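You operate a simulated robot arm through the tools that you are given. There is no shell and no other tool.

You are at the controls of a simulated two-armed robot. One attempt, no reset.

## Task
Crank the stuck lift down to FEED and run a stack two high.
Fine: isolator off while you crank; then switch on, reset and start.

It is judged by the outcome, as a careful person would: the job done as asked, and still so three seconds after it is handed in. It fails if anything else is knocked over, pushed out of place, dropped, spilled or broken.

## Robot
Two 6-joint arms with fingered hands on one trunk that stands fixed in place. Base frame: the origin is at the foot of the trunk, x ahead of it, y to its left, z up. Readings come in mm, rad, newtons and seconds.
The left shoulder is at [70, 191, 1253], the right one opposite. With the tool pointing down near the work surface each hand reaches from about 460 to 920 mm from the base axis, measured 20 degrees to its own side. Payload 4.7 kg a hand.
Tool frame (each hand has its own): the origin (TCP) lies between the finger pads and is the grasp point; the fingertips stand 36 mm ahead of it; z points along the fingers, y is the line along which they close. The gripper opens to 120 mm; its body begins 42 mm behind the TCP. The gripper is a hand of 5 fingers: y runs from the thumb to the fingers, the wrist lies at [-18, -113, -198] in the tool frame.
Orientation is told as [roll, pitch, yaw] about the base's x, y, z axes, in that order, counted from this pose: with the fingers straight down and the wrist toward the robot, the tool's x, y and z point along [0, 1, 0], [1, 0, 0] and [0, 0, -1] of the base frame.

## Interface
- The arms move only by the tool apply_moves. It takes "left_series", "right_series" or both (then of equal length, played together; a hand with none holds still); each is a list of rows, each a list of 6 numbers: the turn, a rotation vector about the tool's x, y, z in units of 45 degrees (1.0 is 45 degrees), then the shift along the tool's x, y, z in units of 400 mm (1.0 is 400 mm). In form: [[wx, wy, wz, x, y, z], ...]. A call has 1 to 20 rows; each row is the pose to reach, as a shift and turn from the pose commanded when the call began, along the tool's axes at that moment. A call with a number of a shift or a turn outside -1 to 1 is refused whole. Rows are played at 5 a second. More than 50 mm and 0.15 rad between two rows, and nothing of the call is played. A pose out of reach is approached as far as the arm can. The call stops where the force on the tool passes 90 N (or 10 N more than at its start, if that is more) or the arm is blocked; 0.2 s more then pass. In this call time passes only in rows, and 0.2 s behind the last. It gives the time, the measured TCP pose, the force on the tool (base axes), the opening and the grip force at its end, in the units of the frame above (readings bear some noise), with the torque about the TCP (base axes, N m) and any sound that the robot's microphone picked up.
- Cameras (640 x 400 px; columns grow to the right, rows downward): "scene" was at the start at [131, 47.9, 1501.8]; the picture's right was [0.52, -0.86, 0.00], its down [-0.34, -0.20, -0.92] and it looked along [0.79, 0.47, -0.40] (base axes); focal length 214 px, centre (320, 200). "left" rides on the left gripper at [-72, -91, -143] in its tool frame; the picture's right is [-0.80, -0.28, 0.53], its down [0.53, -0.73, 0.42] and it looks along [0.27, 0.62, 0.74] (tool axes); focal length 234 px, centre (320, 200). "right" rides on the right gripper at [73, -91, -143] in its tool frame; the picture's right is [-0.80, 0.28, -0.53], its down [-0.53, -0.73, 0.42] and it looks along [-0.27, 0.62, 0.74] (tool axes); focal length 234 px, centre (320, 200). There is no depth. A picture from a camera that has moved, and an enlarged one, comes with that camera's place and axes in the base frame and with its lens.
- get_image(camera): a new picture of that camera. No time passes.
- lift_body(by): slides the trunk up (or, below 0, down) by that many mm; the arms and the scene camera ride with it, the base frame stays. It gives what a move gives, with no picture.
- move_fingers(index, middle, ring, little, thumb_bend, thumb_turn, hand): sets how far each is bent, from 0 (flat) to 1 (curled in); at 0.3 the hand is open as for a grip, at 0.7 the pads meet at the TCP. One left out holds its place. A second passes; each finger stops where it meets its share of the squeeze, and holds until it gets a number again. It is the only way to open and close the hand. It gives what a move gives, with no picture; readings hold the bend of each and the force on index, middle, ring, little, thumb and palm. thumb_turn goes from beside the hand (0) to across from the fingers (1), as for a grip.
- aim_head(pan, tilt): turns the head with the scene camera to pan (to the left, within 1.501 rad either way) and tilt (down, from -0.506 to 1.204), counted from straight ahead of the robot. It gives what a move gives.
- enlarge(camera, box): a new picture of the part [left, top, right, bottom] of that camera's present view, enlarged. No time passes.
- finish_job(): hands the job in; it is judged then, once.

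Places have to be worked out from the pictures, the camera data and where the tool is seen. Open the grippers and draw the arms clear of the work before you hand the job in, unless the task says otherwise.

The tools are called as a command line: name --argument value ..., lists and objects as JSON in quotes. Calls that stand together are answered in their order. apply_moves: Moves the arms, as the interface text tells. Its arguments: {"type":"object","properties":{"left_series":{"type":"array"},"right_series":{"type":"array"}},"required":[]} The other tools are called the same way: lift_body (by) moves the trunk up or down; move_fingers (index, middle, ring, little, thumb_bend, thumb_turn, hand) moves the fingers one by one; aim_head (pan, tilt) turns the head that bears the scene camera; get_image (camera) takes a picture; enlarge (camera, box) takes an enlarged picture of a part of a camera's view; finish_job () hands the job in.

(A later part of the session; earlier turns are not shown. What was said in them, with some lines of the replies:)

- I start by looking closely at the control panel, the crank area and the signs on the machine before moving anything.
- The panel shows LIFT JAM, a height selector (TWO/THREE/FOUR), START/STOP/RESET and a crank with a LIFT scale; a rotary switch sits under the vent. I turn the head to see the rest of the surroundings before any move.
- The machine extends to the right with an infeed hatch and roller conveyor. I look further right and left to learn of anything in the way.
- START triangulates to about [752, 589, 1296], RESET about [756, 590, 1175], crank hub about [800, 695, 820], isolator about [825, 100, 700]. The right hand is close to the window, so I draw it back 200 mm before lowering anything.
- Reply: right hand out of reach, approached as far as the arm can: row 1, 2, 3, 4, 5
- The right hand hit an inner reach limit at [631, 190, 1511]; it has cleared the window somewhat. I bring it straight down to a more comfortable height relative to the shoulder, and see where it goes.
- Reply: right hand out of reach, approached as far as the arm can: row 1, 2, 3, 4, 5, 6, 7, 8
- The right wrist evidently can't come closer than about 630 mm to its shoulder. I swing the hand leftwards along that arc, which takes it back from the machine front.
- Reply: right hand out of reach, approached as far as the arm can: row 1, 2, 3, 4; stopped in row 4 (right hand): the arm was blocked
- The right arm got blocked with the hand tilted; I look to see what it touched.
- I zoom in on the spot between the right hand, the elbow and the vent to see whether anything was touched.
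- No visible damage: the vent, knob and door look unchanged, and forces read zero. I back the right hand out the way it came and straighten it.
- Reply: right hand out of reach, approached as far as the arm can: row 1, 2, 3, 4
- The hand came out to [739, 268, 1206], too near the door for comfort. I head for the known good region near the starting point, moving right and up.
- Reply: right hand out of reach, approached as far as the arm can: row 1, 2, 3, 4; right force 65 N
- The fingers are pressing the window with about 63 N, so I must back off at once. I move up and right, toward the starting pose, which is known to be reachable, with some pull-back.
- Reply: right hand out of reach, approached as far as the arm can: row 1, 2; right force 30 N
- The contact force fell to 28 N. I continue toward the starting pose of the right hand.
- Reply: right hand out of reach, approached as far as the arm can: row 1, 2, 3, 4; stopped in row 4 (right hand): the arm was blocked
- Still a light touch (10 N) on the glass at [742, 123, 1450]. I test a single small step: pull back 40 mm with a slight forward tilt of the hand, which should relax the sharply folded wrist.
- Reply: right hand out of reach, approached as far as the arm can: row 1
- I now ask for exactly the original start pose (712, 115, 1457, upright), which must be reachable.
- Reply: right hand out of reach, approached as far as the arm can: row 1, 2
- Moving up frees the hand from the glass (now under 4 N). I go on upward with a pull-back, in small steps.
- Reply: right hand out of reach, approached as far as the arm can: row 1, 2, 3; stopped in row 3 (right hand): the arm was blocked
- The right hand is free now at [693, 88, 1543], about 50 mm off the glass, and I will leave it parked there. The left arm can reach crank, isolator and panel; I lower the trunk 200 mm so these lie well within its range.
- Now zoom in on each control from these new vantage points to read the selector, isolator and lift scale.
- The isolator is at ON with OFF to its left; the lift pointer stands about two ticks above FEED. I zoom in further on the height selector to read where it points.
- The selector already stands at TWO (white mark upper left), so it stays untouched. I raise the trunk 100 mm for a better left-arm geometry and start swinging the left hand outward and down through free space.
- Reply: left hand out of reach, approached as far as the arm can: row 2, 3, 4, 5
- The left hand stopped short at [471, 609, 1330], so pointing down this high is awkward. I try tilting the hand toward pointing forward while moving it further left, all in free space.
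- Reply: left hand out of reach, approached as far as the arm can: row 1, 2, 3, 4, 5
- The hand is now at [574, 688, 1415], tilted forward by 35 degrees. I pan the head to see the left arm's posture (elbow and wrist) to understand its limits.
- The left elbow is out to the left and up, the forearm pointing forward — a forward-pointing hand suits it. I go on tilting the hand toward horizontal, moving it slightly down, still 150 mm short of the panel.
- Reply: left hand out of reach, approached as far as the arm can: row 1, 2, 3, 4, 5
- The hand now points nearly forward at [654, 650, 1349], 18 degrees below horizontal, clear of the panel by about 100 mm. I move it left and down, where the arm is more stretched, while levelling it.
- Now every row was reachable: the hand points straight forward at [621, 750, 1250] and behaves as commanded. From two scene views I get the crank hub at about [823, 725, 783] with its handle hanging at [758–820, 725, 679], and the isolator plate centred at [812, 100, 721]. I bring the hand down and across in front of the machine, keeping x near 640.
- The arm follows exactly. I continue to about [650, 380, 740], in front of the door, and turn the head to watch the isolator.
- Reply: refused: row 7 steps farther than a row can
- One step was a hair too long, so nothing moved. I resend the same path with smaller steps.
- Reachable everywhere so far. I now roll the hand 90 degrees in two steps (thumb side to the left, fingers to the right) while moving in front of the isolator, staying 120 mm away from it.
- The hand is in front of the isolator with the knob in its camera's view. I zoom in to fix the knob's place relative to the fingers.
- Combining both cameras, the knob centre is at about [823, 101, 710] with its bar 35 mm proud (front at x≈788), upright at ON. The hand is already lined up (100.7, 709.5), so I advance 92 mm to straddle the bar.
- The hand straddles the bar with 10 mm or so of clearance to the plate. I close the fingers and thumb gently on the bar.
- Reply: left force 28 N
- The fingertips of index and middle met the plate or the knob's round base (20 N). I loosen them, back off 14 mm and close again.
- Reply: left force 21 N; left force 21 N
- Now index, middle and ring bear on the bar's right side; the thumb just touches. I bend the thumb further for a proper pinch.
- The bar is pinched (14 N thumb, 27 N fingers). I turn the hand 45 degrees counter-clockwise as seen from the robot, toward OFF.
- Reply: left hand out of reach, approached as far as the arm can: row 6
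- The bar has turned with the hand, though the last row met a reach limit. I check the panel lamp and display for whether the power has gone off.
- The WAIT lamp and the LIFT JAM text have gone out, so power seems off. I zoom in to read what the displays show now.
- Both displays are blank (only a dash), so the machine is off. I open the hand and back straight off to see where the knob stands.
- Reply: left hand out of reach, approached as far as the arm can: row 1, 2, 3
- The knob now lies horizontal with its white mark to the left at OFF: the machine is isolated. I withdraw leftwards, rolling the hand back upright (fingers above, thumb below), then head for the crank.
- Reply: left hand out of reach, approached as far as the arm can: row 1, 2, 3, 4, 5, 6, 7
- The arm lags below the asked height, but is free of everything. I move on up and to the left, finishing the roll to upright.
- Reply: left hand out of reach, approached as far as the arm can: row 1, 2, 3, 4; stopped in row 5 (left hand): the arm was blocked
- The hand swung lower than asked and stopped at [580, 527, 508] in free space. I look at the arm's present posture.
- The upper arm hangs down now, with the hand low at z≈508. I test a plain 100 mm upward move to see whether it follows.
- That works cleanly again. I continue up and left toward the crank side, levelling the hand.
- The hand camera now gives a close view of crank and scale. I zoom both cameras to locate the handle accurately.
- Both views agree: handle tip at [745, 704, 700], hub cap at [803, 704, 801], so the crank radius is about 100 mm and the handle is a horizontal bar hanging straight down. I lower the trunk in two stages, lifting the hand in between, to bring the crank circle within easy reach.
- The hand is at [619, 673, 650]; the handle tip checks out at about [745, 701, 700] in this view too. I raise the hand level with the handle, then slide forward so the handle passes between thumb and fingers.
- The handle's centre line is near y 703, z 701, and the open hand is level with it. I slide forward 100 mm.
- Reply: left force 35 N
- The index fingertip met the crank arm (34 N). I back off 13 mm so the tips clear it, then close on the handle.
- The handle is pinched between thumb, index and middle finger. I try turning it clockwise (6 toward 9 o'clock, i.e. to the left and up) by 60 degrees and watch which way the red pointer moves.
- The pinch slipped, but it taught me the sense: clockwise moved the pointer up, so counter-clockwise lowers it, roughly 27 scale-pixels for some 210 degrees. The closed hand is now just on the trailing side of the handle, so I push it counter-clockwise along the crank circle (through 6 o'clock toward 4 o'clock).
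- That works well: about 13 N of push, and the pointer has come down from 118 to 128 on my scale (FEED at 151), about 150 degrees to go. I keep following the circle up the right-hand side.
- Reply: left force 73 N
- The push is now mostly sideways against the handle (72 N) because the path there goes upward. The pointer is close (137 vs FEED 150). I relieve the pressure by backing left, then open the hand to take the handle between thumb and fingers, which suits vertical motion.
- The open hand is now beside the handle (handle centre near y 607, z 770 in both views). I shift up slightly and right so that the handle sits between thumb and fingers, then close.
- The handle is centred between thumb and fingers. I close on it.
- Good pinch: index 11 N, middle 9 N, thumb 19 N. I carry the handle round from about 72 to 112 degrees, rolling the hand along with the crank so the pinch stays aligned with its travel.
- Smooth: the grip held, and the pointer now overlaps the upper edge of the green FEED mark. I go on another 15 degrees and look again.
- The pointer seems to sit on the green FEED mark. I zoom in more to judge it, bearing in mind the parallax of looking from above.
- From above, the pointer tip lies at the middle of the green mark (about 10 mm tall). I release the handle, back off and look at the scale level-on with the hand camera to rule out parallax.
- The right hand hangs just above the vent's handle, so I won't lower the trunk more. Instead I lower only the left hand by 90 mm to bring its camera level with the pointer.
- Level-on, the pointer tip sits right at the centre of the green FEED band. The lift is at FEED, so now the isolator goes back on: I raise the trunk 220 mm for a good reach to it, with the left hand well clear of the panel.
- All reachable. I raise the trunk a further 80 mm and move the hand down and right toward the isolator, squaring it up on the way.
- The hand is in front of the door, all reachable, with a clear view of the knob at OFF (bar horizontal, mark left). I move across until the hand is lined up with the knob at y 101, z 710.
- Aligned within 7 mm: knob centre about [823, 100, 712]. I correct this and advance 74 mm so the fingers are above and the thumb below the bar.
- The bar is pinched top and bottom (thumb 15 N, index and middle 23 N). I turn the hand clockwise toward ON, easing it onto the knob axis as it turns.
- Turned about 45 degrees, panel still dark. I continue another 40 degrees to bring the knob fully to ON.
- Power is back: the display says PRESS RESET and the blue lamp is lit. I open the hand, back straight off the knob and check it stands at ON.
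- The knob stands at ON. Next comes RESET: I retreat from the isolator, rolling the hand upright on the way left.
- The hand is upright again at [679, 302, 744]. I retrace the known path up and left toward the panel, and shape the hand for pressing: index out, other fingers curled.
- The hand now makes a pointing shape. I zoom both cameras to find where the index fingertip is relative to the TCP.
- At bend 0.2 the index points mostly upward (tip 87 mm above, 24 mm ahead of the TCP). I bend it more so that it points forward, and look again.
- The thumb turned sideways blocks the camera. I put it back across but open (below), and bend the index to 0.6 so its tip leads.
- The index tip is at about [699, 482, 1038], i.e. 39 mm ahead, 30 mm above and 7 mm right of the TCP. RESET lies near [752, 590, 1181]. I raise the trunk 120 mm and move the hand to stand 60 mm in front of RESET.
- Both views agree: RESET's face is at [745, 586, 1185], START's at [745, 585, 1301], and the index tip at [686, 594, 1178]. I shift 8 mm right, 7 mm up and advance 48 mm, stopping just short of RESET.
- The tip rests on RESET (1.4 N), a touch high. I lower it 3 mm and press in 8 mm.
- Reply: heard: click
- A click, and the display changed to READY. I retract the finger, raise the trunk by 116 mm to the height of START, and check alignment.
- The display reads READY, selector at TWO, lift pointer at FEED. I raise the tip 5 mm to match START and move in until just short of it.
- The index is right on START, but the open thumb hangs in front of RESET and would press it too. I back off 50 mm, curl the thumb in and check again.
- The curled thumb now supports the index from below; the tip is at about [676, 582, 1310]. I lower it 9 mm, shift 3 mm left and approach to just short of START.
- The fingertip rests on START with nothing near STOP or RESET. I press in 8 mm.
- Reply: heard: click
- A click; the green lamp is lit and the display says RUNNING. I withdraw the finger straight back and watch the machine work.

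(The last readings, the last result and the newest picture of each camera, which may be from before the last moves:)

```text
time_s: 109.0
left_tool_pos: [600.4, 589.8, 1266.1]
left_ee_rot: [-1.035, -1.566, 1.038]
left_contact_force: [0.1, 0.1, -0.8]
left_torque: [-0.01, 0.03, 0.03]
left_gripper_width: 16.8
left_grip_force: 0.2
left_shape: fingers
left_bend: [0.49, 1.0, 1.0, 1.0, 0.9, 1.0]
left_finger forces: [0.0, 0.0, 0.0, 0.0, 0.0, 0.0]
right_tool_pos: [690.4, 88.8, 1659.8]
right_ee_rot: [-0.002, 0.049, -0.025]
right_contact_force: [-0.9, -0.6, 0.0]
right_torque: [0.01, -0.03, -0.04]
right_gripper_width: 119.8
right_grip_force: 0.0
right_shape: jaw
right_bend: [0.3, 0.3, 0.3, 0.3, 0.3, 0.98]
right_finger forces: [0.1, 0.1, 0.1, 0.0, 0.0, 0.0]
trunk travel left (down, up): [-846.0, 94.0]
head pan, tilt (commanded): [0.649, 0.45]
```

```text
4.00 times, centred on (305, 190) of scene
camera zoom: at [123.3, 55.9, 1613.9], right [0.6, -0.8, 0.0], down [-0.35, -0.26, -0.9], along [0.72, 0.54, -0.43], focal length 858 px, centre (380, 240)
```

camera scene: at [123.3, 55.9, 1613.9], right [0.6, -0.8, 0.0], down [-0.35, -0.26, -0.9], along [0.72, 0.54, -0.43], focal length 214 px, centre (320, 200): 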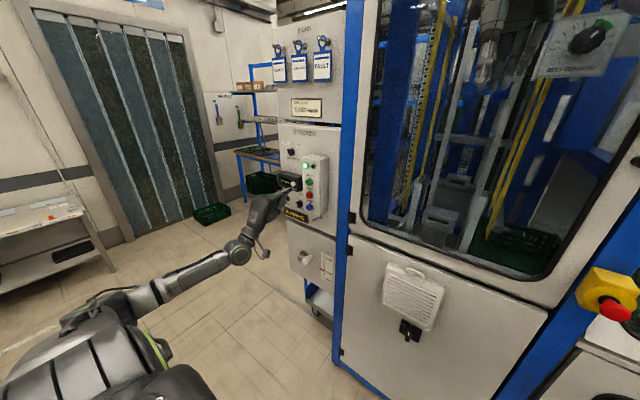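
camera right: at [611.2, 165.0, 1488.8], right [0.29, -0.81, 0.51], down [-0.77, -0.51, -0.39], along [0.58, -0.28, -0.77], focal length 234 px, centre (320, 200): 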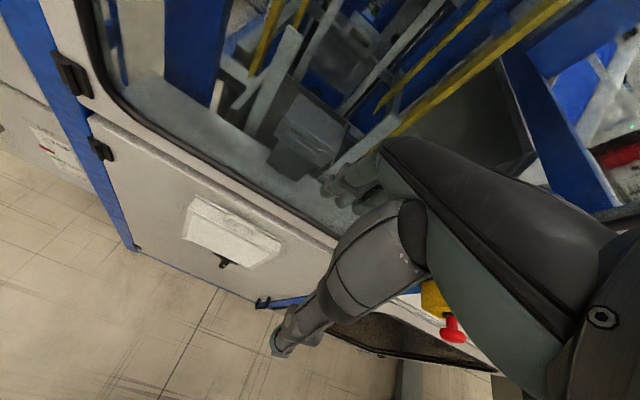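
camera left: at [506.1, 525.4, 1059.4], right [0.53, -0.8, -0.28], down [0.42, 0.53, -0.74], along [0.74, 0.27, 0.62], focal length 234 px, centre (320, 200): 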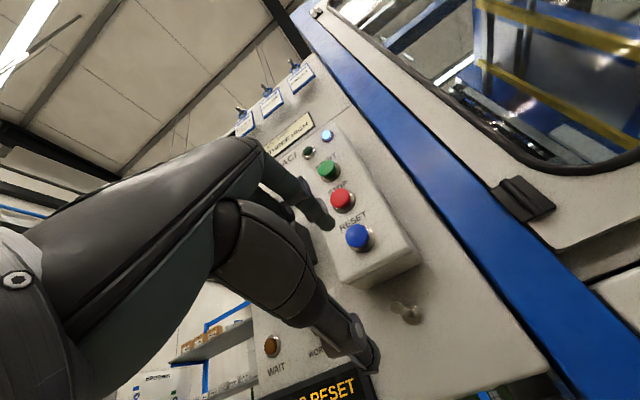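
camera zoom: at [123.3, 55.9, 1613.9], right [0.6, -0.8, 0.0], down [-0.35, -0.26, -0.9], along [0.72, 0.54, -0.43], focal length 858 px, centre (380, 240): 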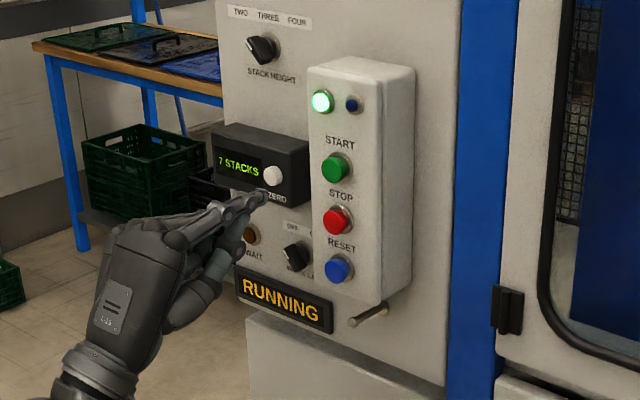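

The machine is running. Meanwhile I open the left hand and look at the window to follow the stack.

move_fingers --hand "left" --index 0.3 --middle 0.3 --ring 0.3 --little 0.3 --thumb_bend 0.3 --thumb_turn 0.98

aim_head --pan 0.25 --tilt 0.5

get_image --camera "scene"

```text
time_s: 110.0
left_tool_pos: [602.5, 589.5, 1266.0]
left_ee_rot: [-0.905, -1.565, 0.905]
left_contact_force: [-0.4, -0.1, -0.7]
left_torque: [0.03, -0.03, 0.01]
left_gripper_width: 122.3
left_grip_force: 0.0
left_shape: fingers
left_bend: [0.3, 0.3, 0.3, 0.3, 0.3, 0.96]
left_finger forces: [0.0, 0.1, 0.0, 0.0, 0.0, 0.0]
right_tool_pos: [694.0, 89.3, 1658.6]
right_ee_rot: [-0.002, 0.051, -0.024]
right_contact_force: [0.5, -0.7, 0.2]
right_torque: [0.0, -0.02, 0.01]
right_gripper_width: 119.9
right_grip_force: 0.1
right_shape: jaw
right_bend: [0.3, 0.3, 0.3, 0.3, 0.3, 0.98]
right_finger forces: [0.0, 0.1, 0.0, 0.0, 0.0, 0.0]
trunk travel left (down, up): [-846.0, 94.0]
head pan, tilt (commanded): [0.649, 0.45]
```

```text
time_s: 110.8
left_tool_pos: [602.3, 591.1, 1265.2]
left_ee_rot: [-0.908, -1.567, 0.909]
left_contact_force: [-0.1, 0.5, 0.7]
left_torque: [0.01, 0.01, 0.03]
left_gripper_width: 122.2
left_grip_force: 0.1
left_shape: fingers
left_bend: [0.3, 0.3, 0.3, 0.3, 0.3, 0.96]
left_finger forces: [0.0, 0.0, 0.0, 0.0, 0.0, 0.1]
right_tool_pos: [692.9, 90.0, 1658.4]
right_ee_rot: [-0.001, 0.052, -0.024]
right_contact_force: [-0.1, -0.4, 0.3]
right_torque: [0.02, 0.0, 0.0]
right_gripper_width: 120.2
right_grip_force: 0.0
right_shape: jaw
right_bend: [0.3, 0.3, 0.3, 0.3, 0.3, 0.98]
right_finger forces: [0.0, 0.0, 0.1, 0.0, 0.1, 0.0]
trunk travel left (down, up): [-846.0, 94.0]
head pan, tilt (commanded): [0.25, 0.499]
```

```text
taken
camera scene: at [139.9, 22.8, 1609.3], right [0.25, -0.97, 0.0], down [-0.46, -0.12, -0.88], along [0.85, 0.22, -0.48], focal length 214 px, centre (320, 200)
```

scene: 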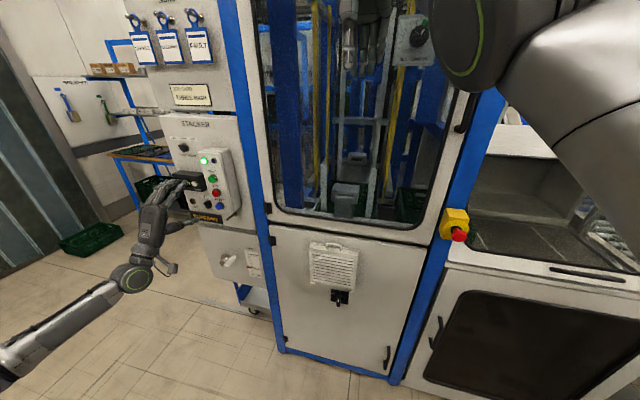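

The first crate has moved from the infeed into the lift cell. I let time pass and keep watching the counter and the cell.

aim_head --pan 0.2 --tilt 0.42

enlarge --camera "scene" --box '[240, 0, 640, 260]'

enlarge --camera "scene" --box '[150, 100, 250, 240]'

```text
time_s: 111.5
left_tool_pos: [602.6, 589.8, 1265.6]
left_ee_rot: [-0.897, -1.564, 0.897]
left_contact_force: [0.4, -0.3, 0.4]
left_torque: [-0.01, -0.01, 0.0]
left_gripper_width: 122.2
left_grip_force: 0.0
left_shape: fingers
left_bend: [0.3, 0.3, 0.3, 0.3, 0.3, 0.96]
left_finger forces: [0.0, 0.0, 0.1, 0.0, 0.0, 0.0]
right_tool_pos: [693.6, 89.9, 1658.3]
right_ee_rot: [-0.002, 0.05, -0.025]
right_contact_force: [-0.9, -0.1, 0.7]
right_torque: [-0.03, -0.02, -0.01]
right_gripper_width: 120.0
right_grip_force: 0.1
right_shape: jaw
right_bend: [0.3, 0.3, 0.3, 0.3, 0.3, 0.98]
right_finger forces: [0.1, 0.1, 0.0, 0.0, 0.0, 0.0]
trunk travel left (down, up): [-846.0, 94.0]
head pan, tilt (commanded): [0.201, 0.421]
```

```text
1.54 times, centred on (440, 130) of scene
camera zoom: at [142.3, 18.7, 1616.5], right [0.2, -0.98, 0.0], down [-0.4, -0.08, -0.91], along [0.89, 0.18, -0.41], focal length 330 px, centre (135, 308)
```

zoom: 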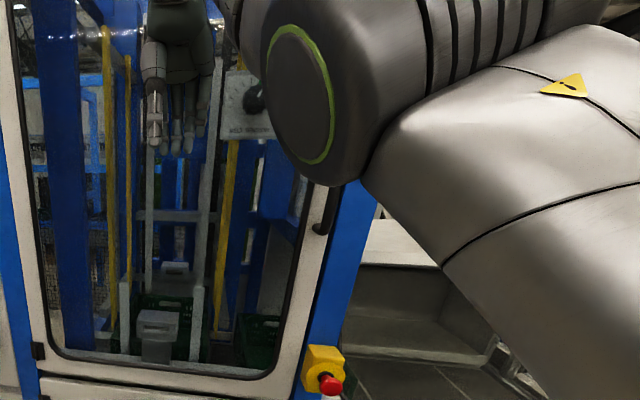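

```text
2.86 times, centred on (200, 170) of scene
camera zoom: at [142.3, 18.7, 1616.5], right [0.2, -0.98, 0.0], down [-0.4, -0.08, -0.91], along [0.89, 0.18, -0.41], focal length 613 px, centre (663, 286)
```

zoom: 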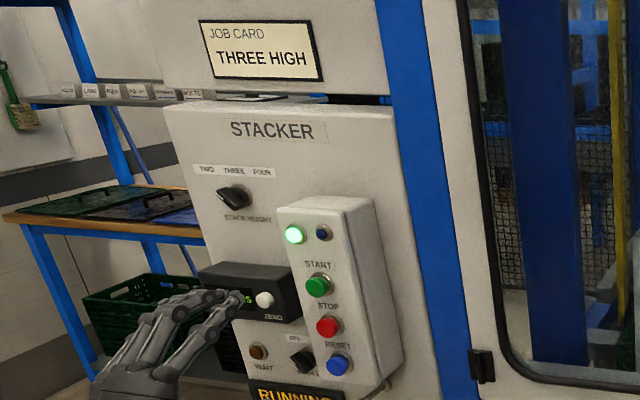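

Crates are entering the lift cell and it is still running. I move the left hand further aside to the left while time passes.

apply_moves --left_series '[[0, 0, 0, 0.1, -0.02, 0], [0, 0, 0, 0.2, -0.04, 0], [0, 0, 0, 0.3, -0.06, 0], [0, 0, 0, 0.4, -0.08, 0]]'

get_image --camera "scene"

enlarge --camera "scene" --box '[150, 100, 250, 240]'

enlarge --camera "scene" --box '[250, 60, 470, 260]'

```text
time_s: 112.5
left_tool_pos: [604.7, 751.5, 1231.9]
left_ee_rot: [-0.94, -1.564, 0.938]
left_contact_force: [0.5, -1.0, -0.2]
left_torque: [0.01, -0.01, 0.02]
left_gripper_width: 122.4
left_grip_force: 0.0
left_shape: fingers
left_bend: [0.3, 0.3, 0.3, 0.3, 0.3, 0.96]
left_finger forces: [0.1, 0.0, 0.0, 0.1, 0.0, 0.1]
right_tool_pos: [694.3, 90.4, 1658.1]
right_ee_rot: [-0.005, 0.052, -0.025]
right_contact_force: [0.4, 0.2, 0.5]
right_torque: [-0.02, 0.03, 0.02]
right_gripper_width: 120.0
right_grip_force: 0.1
right_shape: jaw
right_bend: [0.3, 0.3, 0.3, 0.3, 0.3, 0.98]
right_finger forces: [0.0, 0.1, 0.0, 0.0, 0.0, 0.0]
trunk travel left (down, up): [-846.0, 94.0]
head pan, tilt (commanded): [0.201, 0.421]
```

```text
taken
camera scene: at [143.0, 20.0, 1616.4], right [0.2, -0.98, 0.0], down [-0.4, -0.08, -0.91], along [0.89, 0.18, -0.41], focal length 214 px, centre (320, 200)
```

scene: 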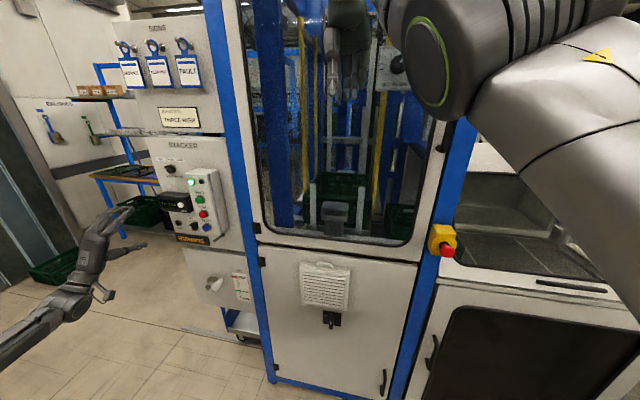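

```text
2.86 times, centred on (200, 170) of scene
camera zoom: at [143.0, 20.0, 1616.4], right [0.2, -0.98, 0.0], down [-0.4, -0.08, -0.91], along [0.89, 0.18, -0.41], focal length 613 px, centre (663, 286)
```

zoom: 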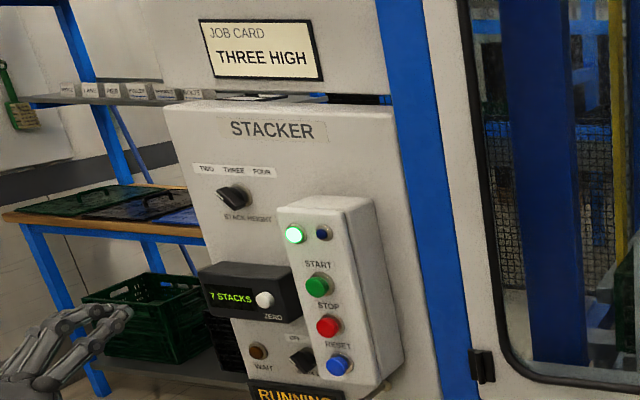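

```text
2.00 times, centred on (360, 160) of scene
camera zoom: at [143.0, 20.0, 1616.4], right [0.2, -0.98, 0.0], down [-0.4, -0.08, -0.91], along [0.89, 0.18, -0.41], focal length 429 px, centre (240, 280)
```

zoom: 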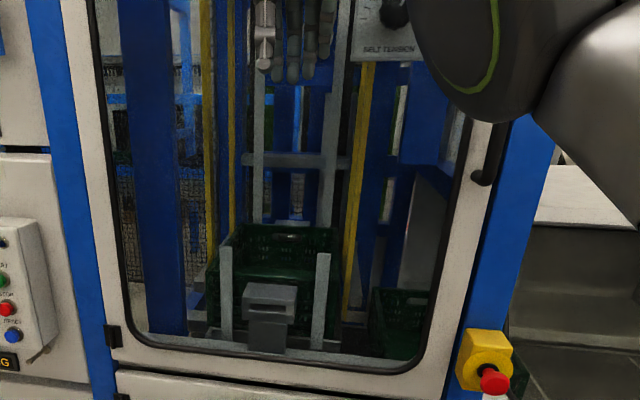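

The lift raises the first crate with a second one waiting beside it. I keep waiting and watching.

move_fingers --hand "left" --index 0.3

move_fingers --hand "left" --index 0.3

enlarge --camera "scene" --box '[150, 100, 250, 240]'

enlarge --camera "scene" --box '[250, 60, 470, 260]'

```text
time_s: 113.5
left_tool_pos: [603.2, 750.6, 1232.9]
left_ee_rot: [-0.896, -1.565, 0.898]
left_contact_force: [0.8, -0.6, 0.2]
left_torque: [-0.02, -0.02, 0.04]
left_gripper_width: 122.1
left_grip_force: 0.1
left_shape: fingers
left_bend: [0.3, 0.3, 0.3, 0.3, 0.3, 0.96]
left_finger forces: [0.1, 0.0, 0.0, 0.0, 0.0, 0.0]
right_tool_pos: [694.2, 89.6, 1658.2]
right_ee_rot: [-0.002, 0.05, -0.025]
right_contact_force: [-0.3, -0.6, 0.5]
right_torque: [-0.01, -0.03, 0.0]
right_gripper_width: 120.2
right_grip_force: 0.0
right_shape: jaw
right_bend: [0.3, 0.3, 0.3, 0.3, 0.3, 0.98]
right_finger forces: [0.0, 0.1, 0.1, 0.0, 0.0, 0.0]
trunk travel left (down, up): [-846.0, 94.0]
head pan, tilt (commanded): [0.201, 0.421]
```

```text
time_s: 114.5
left_tool_pos: [603.5, 751.6, 1233.1]
left_ee_rot: [-0.9, -1.566, 0.9]
left_contact_force: [0.6, 0.1, -0.5]
left_torque: [0.0, 0.0, 0.01]
left_gripper_width: 122.1
left_grip_force: 0.1
left_shape: fingers
left_bend: [0.3, 0.3, 0.3, 0.3, 0.3, 0.96]
left_finger forces: [0.0, 0.0, 0.0, 0.0, 0.1, 0.0]
right_tool_pos: [694.3, 90.0, 1658.6]
right_ee_rot: [-0.003, 0.052, -0.024]
right_contact_force: [0.7, -0.4, 0.0]
right_torque: [0.02, 0.0, -0.02]
right_gripper_width: 120.3
right_grip_force: 0.0
right_shape: jaw
right_bend: [0.3, 0.3, 0.3, 0.3, 0.3, 0.98]
right_finger forces: [0.0, 0.0, 0.1, 0.0, 0.1, 0.0]
trunk travel left (down, up): [-846.0, 94.0]
head pan, tilt (commanded): [0.201, 0.421]
```

```text
2.86 times, centred on (200, 170) of scene
camera zoom: at [142.3, 18.8, 1616.5], right [0.2, -0.98, 0.0], down [-0.4, -0.08, -0.91], along [0.89, 0.18, -0.41], focal length 613 px, centre (663, 286)
```

zoom: 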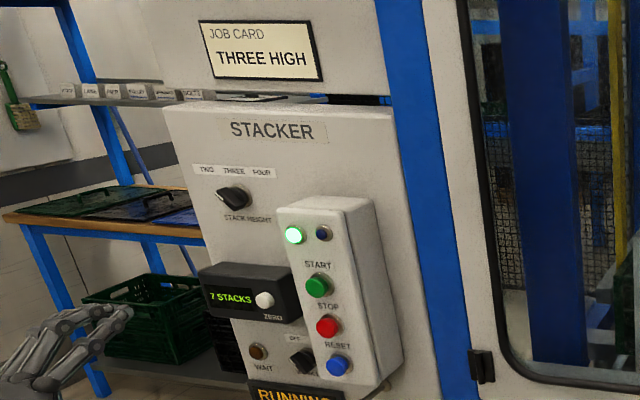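

```text
2.00 times, centred on (360, 160) of scene
camera zoom: at [142.3, 18.8, 1616.5], right [0.2, -0.98, 0.0], down [-0.4, -0.08, -0.91], along [0.89, 0.18, -0.41], focal length 429 px, centre (240, 280)
```

zoom: 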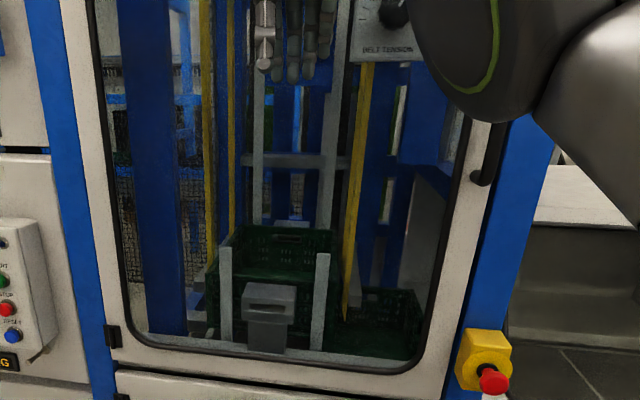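

The second crate is sliding in under the first. I keep waiting.

move_fingers --hand "left" --index 0.3

move_fingers --hand "left" --index 0.3

move_fingers --hand "left" --index 0.3

enlarge --camera "scene" --box '[150, 100, 250, 260]'

enlarge --camera "scene" --box '[250, 60, 470, 260]'

```text
time_s: 115.5
left_tool_pos: [603.3, 751.1, 1232.8]
left_ee_rot: [-0.894, -1.567, 0.898]
left_contact_force: [-0.3, -0.1, 0.5]
left_torque: [-0.02, 0.0, -0.03]
left_gripper_width: 122.2
left_grip_force: 0.1
left_shape: fingers
left_bend: [0.3, 0.3, 0.3, 0.3, 0.3, 0.96]
left_finger forces: [0.1, 0.0, 0.0, 0.0, 0.1, 0.0]
right_tool_pos: [694.4, 89.1, 1659.2]
right_ee_rot: [-0.002, 0.051, -0.024]
right_contact_force: [0.3, -1.1, 0.2]
right_torque: [0.0, -0.03, 0.01]
right_gripper_width: 120.1
right_grip_force: 0.0
right_shape: jaw
right_bend: [0.3, 0.3, 0.3, 0.3, 0.3, 0.98]
right_finger forces: [0.1, 0.0, 0.1, 0.1, 0.0, 0.0]
trunk travel left (down, up): [-846.0, 94.0]
head pan, tilt (commanded): [0.201, 0.421]
```

```text
time_s: 116.5
left_tool_pos: [604.2, 750.4, 1233.1]
left_ee_rot: [-0.9, -1.565, 0.902]
left_contact_force: [0.4, -0.1, -0.9]
left_torque: [-0.01, 0.0, 0.0]
left_gripper_width: 122.3
left_grip_force: 0.0
left_shape: fingers
left_bend: [0.3, 0.3, 0.3, 0.3, 0.3, 0.96]
left_finger forces: [0.0, 0.0, 0.0, 0.1, 0.0, 0.0]
right_tool_pos: [695.3, 89.6, 1658.7]
right_ee_rot: [-0.002, 0.049, -0.023]
right_contact_force: [-0.5, 0.6, 0.0]
right_torque: [0.01, -0.01, 0.0]
right_gripper_width: 120.2
right_grip_force: 0.1
right_shape: jaw
right_bend: [0.3, 0.3, 0.3, 0.3, 0.3, 0.98]
right_finger forces: [0.0, 0.0, 0.0, 0.0, 0.0, 0.2]
trunk travel left (down, up): [-846.0, 94.0]
head pan, tilt (commanded): [0.201, 0.421]
```

```text
time_s: 117.5
left_tool_pos: [603.1, 750.8, 1232.3]
left_ee_rot: [-0.903, -1.565, 0.905]
left_contact_force: [-0.2, 0.0, -0.2]
left_torque: [-0.02, 0.01, 0.03]
left_gripper_width: 122.2
left_grip_force: 0.1
left_shape: fingers
left_bend: [0.3, 0.3, 0.3, 0.3, 0.3, 0.96]
left_finger forces: [0.0, 0.0, 0.0, 0.0, 0.0, 0.0]
right_tool_pos: [694.8, 89.0, 1657.7]
right_ee_rot: [-0.004, 0.05, -0.024]
right_contact_force: [-0.8, 0.2, -0.4]
right_torque: [0.04, -0.01, 0.0]
right_gripper_width: 119.8
right_grip_force: 0.0
right_shape: jaw
right_bend: [0.3, 0.3, 0.3, 0.3, 0.3, 0.98]
right_finger forces: [0.0, 0.0, 0.1, 0.0, 0.0, 0.0]
trunk travel left (down, up): [-846.0, 94.0]
head pan, tilt (commanded): [0.201, 0.421]
```

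```text
2.50 times, centred on (200, 180) of scene
camera zoom: at [142.3, 18.7, 1616.5], right [0.2, -0.98, 0.0], down [-0.4, -0.08, -0.91], along [0.89, 0.18, -0.41], focal length 536 px, centre (620, 250)
```

zoom: 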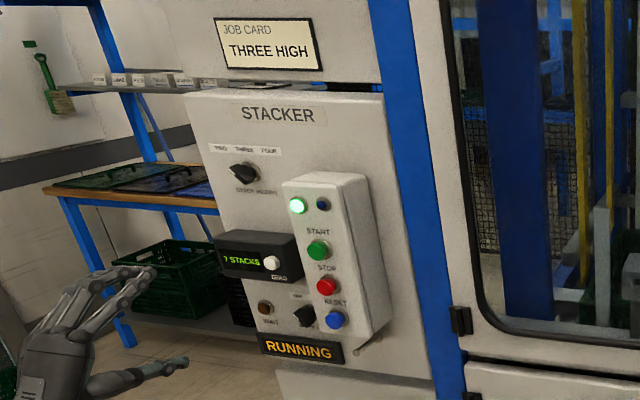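

```text
2.00 times, centred on (360, 160) of scene
camera zoom: at [142.3, 18.7, 1616.5], right [0.2, -0.98, 0.0], down [-0.4, -0.08, -0.91], along [0.89, 0.18, -0.41], focal length 429 px, centre (240, 280)
```

zoom: 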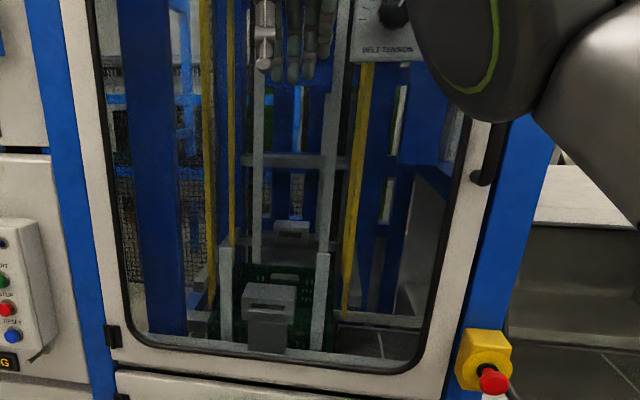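

Still RUNNING, with the crates together in the lift. I wait on for the count to change.

move_fingers --hand "left" --index 0.3

move_fingers --hand "left" --index 0.3

move_fingers --hand "left" --index 0.3

enlarge --camera "scene" --box '[150, 100, 250, 260]'

enlarge --camera "scene" --box '[250, 60, 470, 260]'

```text
time_s: 118.5
left_tool_pos: [603.4, 751.0, 1232.4]
left_ee_rot: [-0.899, -1.565, 0.901]
left_contact_force: [0.8, -1.1, 0.1]
left_torque: [-0.01, -0.01, 0.0]
left_gripper_width: 122.7
left_grip_force: 0.1
left_shape: fingers
left_bend: [0.3, 0.3, 0.3, 0.3, 0.3, 0.96]
left_finger forces: [0.0, 0.1, 0.0, 0.0, 0.1, 0.1]
right_tool_pos: [693.4, 88.0, 1658.6]
right_ee_rot: [-0.003, 0.049, -0.024]
right_contact_force: [-0.3, 0.0, -0.1]
right_torque: [0.0, 0.03, 0.01]
right_gripper_width: 120.0
right_grip_force: 0.0
right_shape: jaw
right_bend: [0.3, 0.3, 0.3, 0.3, 0.3, 0.98]
right_finger forces: [0.1, 0.1, 0.0, 0.1, 0.1, 0.1]
trunk travel left (down, up): [-846.0, 94.0]
head pan, tilt (commanded): [0.201, 0.421]
```

```text
time_s: 119.5
left_tool_pos: [603.9, 750.1, 1233.3]
left_ee_rot: [-0.9, -1.566, 0.9]
left_contact_force: [-0.3, -0.5, 0.9]
left_torque: [0.03, -0.01, -0.02]
left_gripper_width: 122.4
left_grip_force: 0.1
left_shape: fingers
left_bend: [0.3, 0.3, 0.3, 0.3, 0.3, 0.96]
left_finger forces: [0.0, 0.0, 0.0, 0.1, 0.0, 0.0]
right_tool_pos: [694.5, 89.0, 1659.0]
right_ee_rot: [-0.001, 0.05, -0.025]
right_contact_force: [0.3, -0.1, -0.1]
right_torque: [0.01, 0.01, 0.0]
right_gripper_width: 119.8
right_grip_force: 0.1
right_shape: jaw
right_bend: [0.3, 0.3, 0.3, 0.3, 0.3, 0.98]
right_finger forces: [0.0, 0.1, 0.0, 0.1, 0.0, 0.0]
trunk travel left (down, up): [-846.0, 94.0]
head pan, tilt (commanded): [0.201, 0.421]
```

```text
time_s: 120.5
left_tool_pos: [603.6, 750.6, 1233.7]
left_ee_rot: [-0.902, -1.565, 0.901]
left_contact_force: [-0.4, 0.8, 0.6]
left_torque: [0.01, -0.02, -0.04]
left_gripper_width: 122.4
left_grip_force: 0.1
left_shape: fingers
left_bend: [0.3, 0.3, 0.3, 0.3, 0.3, 0.96]
left_finger forces: [0.1, 0.1, 0.1, 0.1, 0.0, 0.1]
right_tool_pos: [694.4, 90.6, 1660.2]
right_ee_rot: [-0.001, 0.05, -0.025]
right_contact_force: [0.7, -0.1, 0.7]
right_torque: [0.02, 0.0, 0.02]
right_gripper_width: 119.9
right_grip_force: 0.1
right_shape: jaw
right_bend: [0.3, 0.3, 0.3, 0.3, 0.3, 0.98]
right_finger forces: [0.0, 0.0, 0.0, 0.0, 0.0, 0.0]
trunk travel left (down, up): [-846.0, 94.0]
head pan, tilt (commanded): [0.201, 0.421]
```

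```text
2.50 times, centred on (200, 180) of scene
camera zoom: at [142.3, 18.7, 1616.5], right [0.2, -0.98, 0.0], down [-0.4, -0.08, -0.91], along [0.89, 0.18, -0.41], focal length 536 px, centre (620, 250)
```

zoom: 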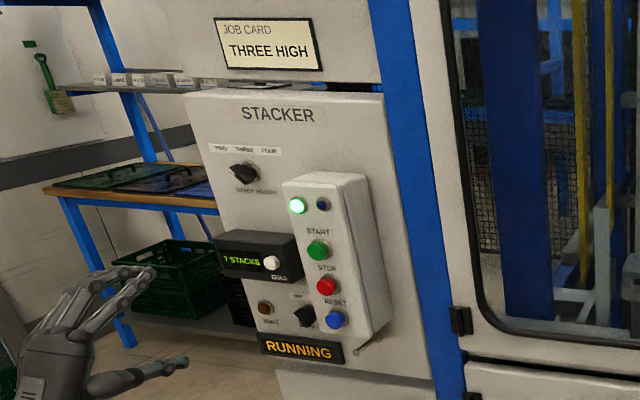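

```text
2.00 times, centred on (360, 160) of scene
camera zoom: at [142.3, 18.7, 1616.5], right [0.2, -0.98, 0.0], down [-0.4, -0.08, -0.91], along [0.89, 0.18, -0.41], focal length 429 px, centre (240, 280)
```

zoom: 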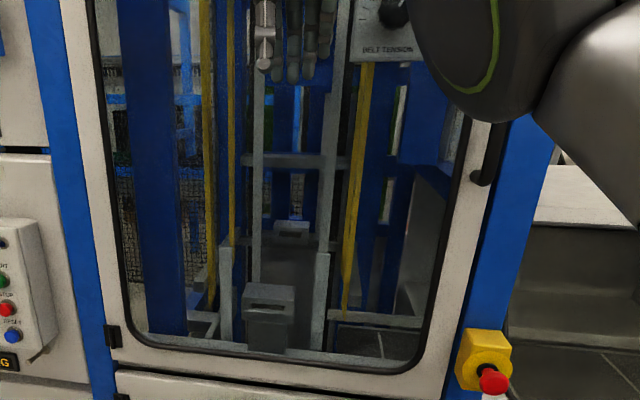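

The lift cell is empty again, so the stack has been sent out; the counter still shows 7. I wait a few more seconds for it to finish.

move_fingers --hand "left" --index 0.3

move_fingers --hand "left" --index 0.3

move_fingers --hand "left" --index 0.3

enlarge --camera "scene" --box '[150, 100, 250, 260]'

get_image --camera "scene"

```text
time_s: 121.5
left_tool_pos: [603.1, 750.8, 1232.4]
left_ee_rot: [-0.901, -1.565, 0.902]
left_contact_force: [-0.2, -0.2, -0.3]
left_torque: [-0.01, -0.04, -0.01]
left_gripper_width: 122.3
left_grip_force: 0.1
left_shape: fingers
left_bend: [0.3, 0.3, 0.3, 0.3, 0.3, 0.96]
left_finger forces: [0.0, 0.1, 0.0, 0.1, 0.0, 0.0]
right_tool_pos: [693.3, 88.7, 1657.7]
right_ee_rot: [-0.002, 0.049, -0.025]
right_contact_force: [0.6, 0.1, -0.6]
right_torque: [0.01, -0.01, 0.03]
right_gripper_width: 120.1
right_grip_force: 0.0
right_shape: jaw
right_bend: [0.3, 0.3, 0.3, 0.3, 0.3, 0.98]
right_finger forces: [0.1, 0.1, 0.0, 0.0, 0.0, 0.0]
trunk travel left (down, up): [-846.0, 94.0]
head pan, tilt (commanded): [0.201, 0.421]
```

```text
time_s: 122.5
left_tool_pos: [603.6, 750.0, 1233.0]
left_ee_rot: [-0.895, -1.565, 0.899]
left_contact_force: [-0.8, 0.6, -0.2]
left_torque: [-0.02, -0.01, 0.0]
left_gripper_width: 122.4
left_grip_force: 0.0
left_shape: fingers
left_bend: [0.3, 0.3, 0.3, 0.3, 0.3, 0.96]
left_finger forces: [0.1, 0.0, 0.1, 0.0, 0.0, 0.1]
right_tool_pos: [693.9, 89.1, 1659.5]
right_ee_rot: [-0.001, 0.05, -0.024]
right_contact_force: [0.4, -0.3, 0.3]
right_torque: [0.02, 0.01, 0.01]
right_gripper_width: 120.0
right_grip_force: 0.0
right_shape: jaw
right_bend: [0.3, 0.3, 0.3, 0.3, 0.3, 0.98]
right_finger forces: [0.0, 0.0, 0.1, 0.0, 0.0, 0.0]
trunk travel left (down, up): [-846.0, 94.0]
head pan, tilt (commanded): [0.201, 0.421]
```

```text
time_s: 123.5
left_tool_pos: [603.3, 749.9, 1232.9]
left_ee_rot: [-0.9, -1.565, 0.903]
left_contact_force: [0.4, -0.7, -0.1]
left_torque: [0.03, -0.01, 0.01]
left_gripper_width: 122.3
left_grip_force: 0.0
left_shape: fingers
left_bend: [0.3, 0.3, 0.3, 0.3, 0.3, 0.96]
left_finger forces: [0.0, 0.1, 0.0, 0.0, 0.0, 0.0]
right_tool_pos: [694.9, 89.8, 1659.1]
right_ee_rot: [-0.001, 0.049, -0.023]
right_contact_force: [0.4, -0.1, 0.1]
right_torque: [0.01, -0.01, -0.01]
right_gripper_width: 120.2
right_grip_force: 0.1
right_shape: jaw
right_bend: [0.3, 0.3, 0.3, 0.3, 0.3, 0.98]
right_finger forces: [0.0, 0.0, 0.0, 0.1, 0.0, 0.0]
trunk travel left (down, up): [-846.0, 94.0]
head pan, tilt (commanded): [0.201, 0.421]
```

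```text
2.50 times, centred on (200, 180) of scene
camera zoom: at [142.3, 18.7, 1616.5], right [0.2, -0.98, 0.0], down [-0.4, -0.08, -0.91], along [0.89, 0.18, -0.41], focal length 536 px, centre (620, 250)
```

zoom: 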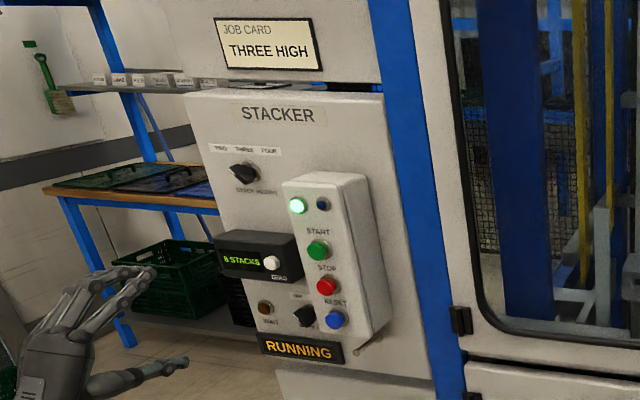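

```text
taken
camera scene: at [142.3, 18.7, 1616.5], right [0.2, -0.98, 0.0], down [-0.4, -0.08, -0.91], along [0.89, 0.18, -0.41], focal length 214 px, centre (320, 200)
```

scene: 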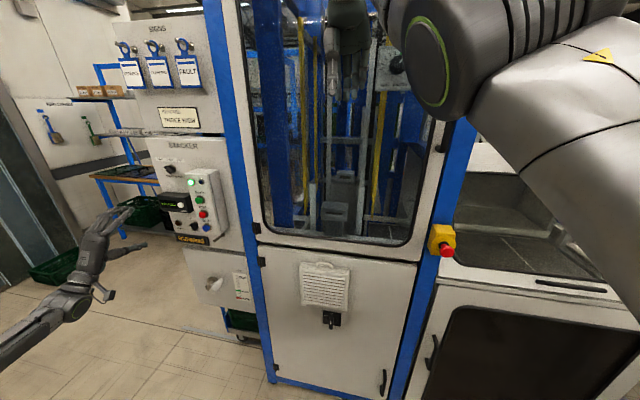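

The counter now reads 8 STACKS and a stack has arrived on the cart below the panel. I look closer at it to confirm it is two high.

aim_head --pan 0.6 --tilt 0.8

get_image --camera "scene"

enlarge --camera "scene" --box '[260, 60, 380, 240]'

```text
time_s: 124.4
left_tool_pos: [604.7, 750.4, 1233.8]
left_ee_rot: [-0.902, -1.566, 0.904]
left_contact_force: [-0.6, -0.6, 0.0]
left_torque: [0.03, 0.0, 0.0]
left_gripper_width: 122.5
left_grip_force: 0.2
left_shape: fingers
left_bend: [0.3, 0.3, 0.3, 0.3, 0.3, 0.96]
left_finger forces: [0.1, 0.1, 0.0, 0.0, 0.1, 0.0]
right_tool_pos: [694.2, 90.5, 1658.6]
right_ee_rot: [-0.001, 0.05, -0.024]
right_contact_force: [-0.5, 0.4, 0.7]
right_torque: [0.0, 0.0, -0.01]
right_gripper_width: 119.7
right_grip_force: 0.1
right_shape: jaw
right_bend: [0.3, 0.3, 0.3, 0.3, 0.3, 0.98]
right_finger forces: [0.1, 0.1, 0.1, 0.1, 0.0, 0.0]
trunk travel left (down, up): [-846.0, 94.0]
head pan, tilt (commanded): [0.6, 0.799]
```

```text
taken
camera scene: at [118.4, 45.8, 1583.4], right [0.56, -0.83, 0.0], down [-0.59, -0.4, -0.7], along [0.58, 0.39, -0.72], focal length 214 px, centre (320, 200)
```

scene: 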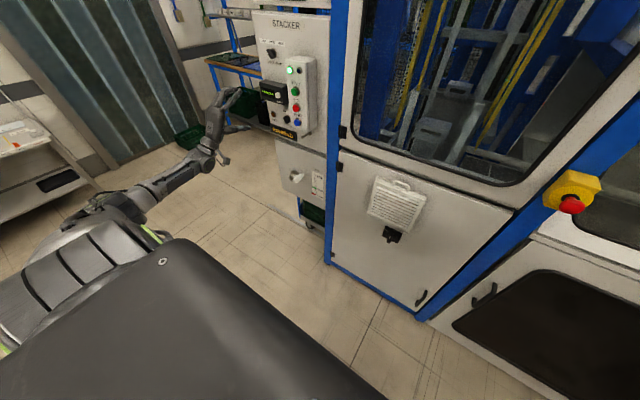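

```text
2.22 times, centred on (320, 150) of scene
camera zoom: at [118.4, 45.8, 1583.4], right [0.56, -0.83, 0.0], down [-0.59, -0.4, -0.7], along [0.58, 0.39, -0.72], focal length 477 px, centre (320, 311)
```

zoom: 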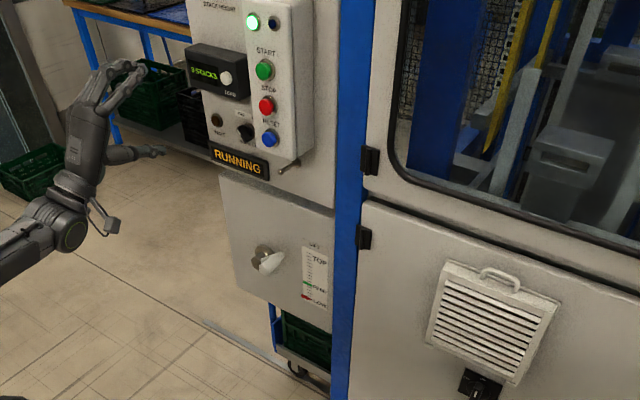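

The stack sits on the cart, and the lift pointer has run to LOW for discharge. I wait to see whether the machine settles.

move_fingers --hand "left" --index 0.3

move_fingers --hand "left" --index 0.3

move_fingers --hand "left" --index 0.3

move_fingers --hand "left" --index 0.3

enlarge --camera "scene" --box '[260, 60, 380, 240]'

```text
time_s: 125.4
left_tool_pos: [604.5, 751.1, 1232.5]
left_ee_rot: [-0.899, -1.565, 0.901]
left_contact_force: [0.2, -0.2, -0.3]
left_torque: [-0.01, -0.03, -0.02]
left_gripper_width: 122.2
left_grip_force: 0.2
left_shape: fingers
left_bend: [0.3, 0.3, 0.3, 0.3, 0.3, 0.96]
left_finger forces: [0.0, 0.0, 0.1, 0.0, 0.0, 0.1]
right_tool_pos: [695.0, 89.9, 1658.9]
right_ee_rot: [-0.002, 0.05, -0.025]
right_contact_force: [0.3, 0.0, 0.6]
right_torque: [-0.02, 0.0, 0.0]
right_gripper_width: 119.9
right_grip_force: 0.0
right_shape: jaw
right_bend: [0.3, 0.3, 0.3, 0.3, 0.3, 0.98]
right_finger forces: [0.1, 0.0, 0.0, 0.0, 0.1, 0.0]
trunk travel left (down, up): [-846.0, 94.0]
head pan, tilt (commanded): [0.6, 0.799]
```

```text
time_s: 126.4
left_tool_pos: [604.7, 751.7, 1232.7]
left_ee_rot: [-0.9, -1.565, 0.901]
left_contact_force: [0.6, -0.3, -0.3]
left_torque: [0.01, -0.02, -0.02]
left_gripper_width: 122.1
left_grip_force: 0.0
left_shape: fingers
left_bend: [0.3, 0.3, 0.3, 0.3, 0.3, 0.96]
left_finger forces: [0.0, 0.1, 0.0, 0.0, 0.0, 0.1]
right_tool_pos: [694.3, 88.8, 1659.3]
right_ee_rot: [-0.002, 0.05, -0.024]
right_contact_force: [0.6, 0.0, -0.3]
right_torque: [0.02, 0.0, 0.02]
right_gripper_width: 119.9
right_grip_force: 0.0
right_shape: jaw
right_bend: [0.3, 0.3, 0.3, 0.3, 0.3, 0.98]
right_finger forces: [0.0, 0.1, 0.1, 0.0, 0.0, 0.0]
trunk travel left (down, up): [-846.0, 94.0]
head pan, tilt (commanded): [0.6, 0.799]
```

```text
time_s: 127.4
left_tool_pos: [602.6, 750.0, 1232.8]
left_ee_rot: [-0.9, -1.567, 0.902]
left_contact_force: [0.9, 0.3, 0.1]
left_torque: [-0.01, 0.01, -0.03]
left_gripper_width: 122.1
left_grip_force: 0.1
left_shape: fingers
left_bend: [0.3, 0.3, 0.3, 0.3, 0.3, 0.96]
left_finger forces: [0.1, 0.1, 0.0, 0.0, 0.1, 0.1]
right_tool_pos: [694.1, 88.5, 1658.2]
right_ee_rot: [-0.002, 0.051, -0.024]
right_contact_force: [-0.3, -1.0, 0.9]
right_torque: [-0.01, -0.01, 0.02]
right_gripper_width: 120.1
right_grip_force: 0.1
right_shape: jaw
right_bend: [0.3, 0.3, 0.3, 0.3, 0.3, 0.98]
right_finger forces: [0.1, 0.1, 0.0, 0.0, 0.0, 0.0]
trunk travel left (down, up): [-846.0, 94.0]
head pan, tilt (commanded): [0.6, 0.799]
```

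```text
time_s: 128.4
left_tool_pos: [603.7, 751.0, 1233.6]
left_ee_rot: [-0.899, -1.566, 0.9]
left_contact_force: [-0.1, 0.3, 0.7]
left_torque: [0.0, 0.06, 0.01]
left_gripper_width: 122.1
left_grip_force: 0.2
left_shape: fingers
left_bend: [0.3, 0.3, 0.3, 0.3, 0.3, 0.96]
left_finger forces: [0.0, 0.0, 0.0, 0.0, 0.0, 0.0]
right_tool_pos: [693.5, 89.5, 1660.1]
right_ee_rot: [-0.003, 0.05, -0.025]
right_contact_force: [-0.9, 0.2, -0.2]
right_torque: [0.0, 0.01, 0.02]
right_gripper_width: 119.9
right_grip_force: 0.0
right_shape: jaw
right_bend: [0.3, 0.3, 0.3, 0.3, 0.3, 0.98]
right_finger forces: [0.0, 0.1, 0.0, 0.0, 0.0, 0.0]
trunk travel left (down, up): [-846.0, 94.0]
head pan, tilt (commanded): [0.6, 0.799]
```

```text
2.22 times, centred on (320, 150) of scene
camera zoom: at [118.3, 45.9, 1583.4], right [0.56, -0.83, 0.0], down [-0.59, -0.41, -0.7], along [0.58, 0.39, -0.72], focal length 477 px, centre (320, 311)
```

zoom: 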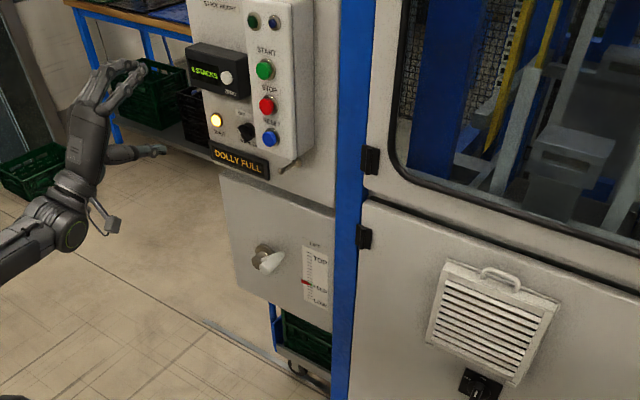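

The run is over: the WAIT lamp is on and the display has changed. I read it and check the stack and the other panel settings.

enlarge --camera "scene" --box '[265, 50, 325, 150]'

enlarge --camera "scene" --box '[280, 160, 350, 240]'

enlarge --camera "scene" --box '[340, 160, 460, 310]'

get_image --camera "right"

```text
4.00 times, centred on (295, 100) of scene
camera zoom: at [118.3, 45.9, 1583.4], right [0.56, -0.83, 0.0], down [-0.59, -0.41, -0.7], along [0.58, 0.39, -0.72], focal length 858 px, centre (420, 600)
```

zoom: 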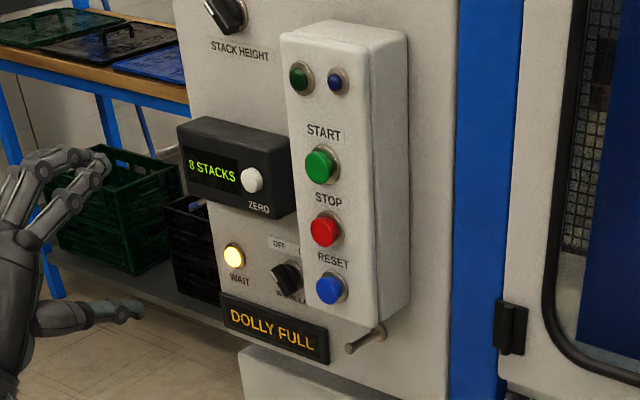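

```text
5.00 times, centred on (315, 200) of scene
camera zoom: at [118.3, 45.9, 1583.4], right [0.56, -0.83, 0.0], down [-0.59, -0.41, -0.7], along [0.58, 0.39, -0.72], focal length 1072 px, centre (345, 200)
```

zoom: 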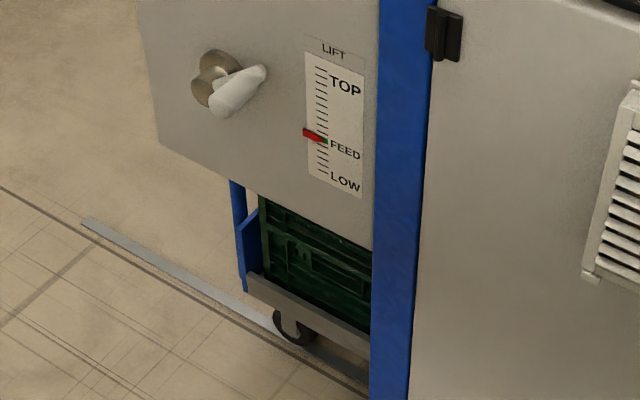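

```text
2.67 times, centred on (400, 235) of scene
camera zoom: at [118.3, 45.9, 1583.4], right [0.56, -0.83, 0.0], down [-0.59, -0.41, -0.7], along [0.58, 0.39, -0.72], focal length 572 px, centre (107, 107)
```

zoom: 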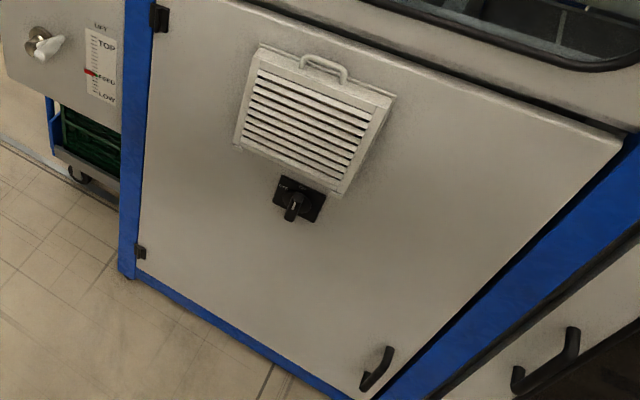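

```text
taken
camera right: at [611.4, 164.7, 1805.1], right [0.29, -0.81, 0.51], down [-0.77, -0.51, -0.39], along [0.58, -0.28, -0.77], focal length 234 px, centre (320, 200)
```

right: 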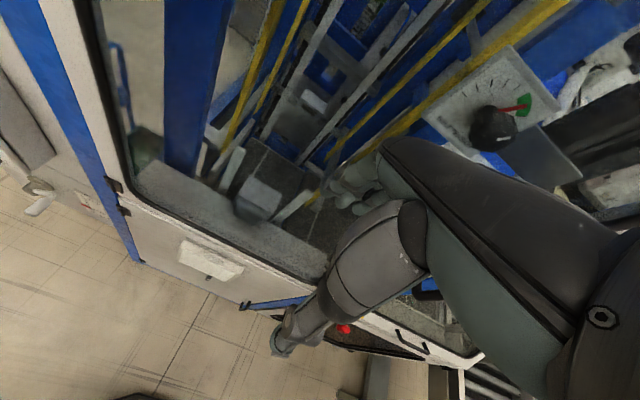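

The display reads DOLLY FULL with 8 STACKS, the lift is back at FEED, the isolator at ON and selector at TWO: exactly one stack was run. I draw the left hand back a little further from the panel before handing in.

apply_moves --left_series '[[0, 0, 0, 0.02, 0, -0.08], [0, 0, 0, 0.04, 0, -0.16]]'

get_image --camera "scene"

```text
time_s: 129.0
left_tool_pos: [537.3, 765.6, 1231.6]
left_ee_rot: [-1.158, -1.566, 1.158]
left_contact_force: [0.8, -0.3, -1.1]
left_torque: [0.0, -0.02, -0.01]
left_gripper_width: 122.2
left_grip_force: 0.0
left_shape: fingers
left_bend: [0.3, 0.3, 0.3, 0.3, 0.3, 0.96]
left_finger forces: [0.0, 0.0, 0.0, 0.0, 0.0, 0.0]
right_tool_pos: [691.5, 89.0, 1660.2]
right_ee_rot: [-0.002, 0.048, -0.025]
right_contact_force: [-0.7, 0.0, -0.4]
right_torque: [0.0, -0.05, -0.01]
right_gripper_width: 119.8
right_grip_force: 0.1
right_shape: jaw
right_bend: [0.3, 0.3, 0.3, 0.3, 0.3, 0.98]
right_finger forces: [0.1, 0.0, 0.0, 0.0, 0.1, 0.0]
trunk travel left (down, up): [-846.0, 94.0]
head pan, tilt (commanded): [0.6, 0.799]
```

```text
taken
camera scene: at [115.6, 46.0, 1583.6], right [0.56, -0.83, 0.0], down [-0.59, -0.4, -0.7], along [0.58, 0.39, -0.72], focal length 214 px, centre (320, 200)
```

scene: 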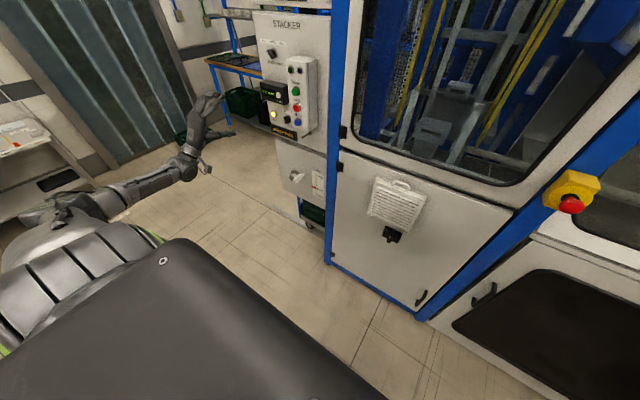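

Both hands are open and clear of the machine, nothing has been displaced, and one two-high stack has been run after cranking to FEED with the isolator off. I hand the job in.

finish_job

```text
The job is handed in.
```

The lift is cranked down to FEED and one stack has been run with the height selector on TWO. The counter went from 7 to 8 stacks. I saw two crates go into the lift, but once the stack was on the dolly the panel hid it, so I couldn't check its height there.

- **Isolator:** it was off before I cranked and stayed off until the pointer sat on the green FEED mark. I then switched it back on. The panel asked for a reset, I pressed RESET then START, and it ran.
- **Height:** the selector was already on TWO, so I left it there. The job card on the machine says THREE HIGH; I followed your instruction instead.
- **Cranking:** my first short turn went the wrong way and raised the lift slightly. Counter-clockwise is the direction that lowers it.
- **Contact with the window:** early on, while I was moving the right arm clear, its fingers pressed the machine window at about 63 N. I saw no damage.
- **How I left it:** the machine has stopped itself with DOLLY FULL showing and the WAIT lamp on. The stack is on the dolly under the panel, and the lift is back at FEED. Both hands are open; the left is well clear, and the right is still about 50 mm in front of the window.
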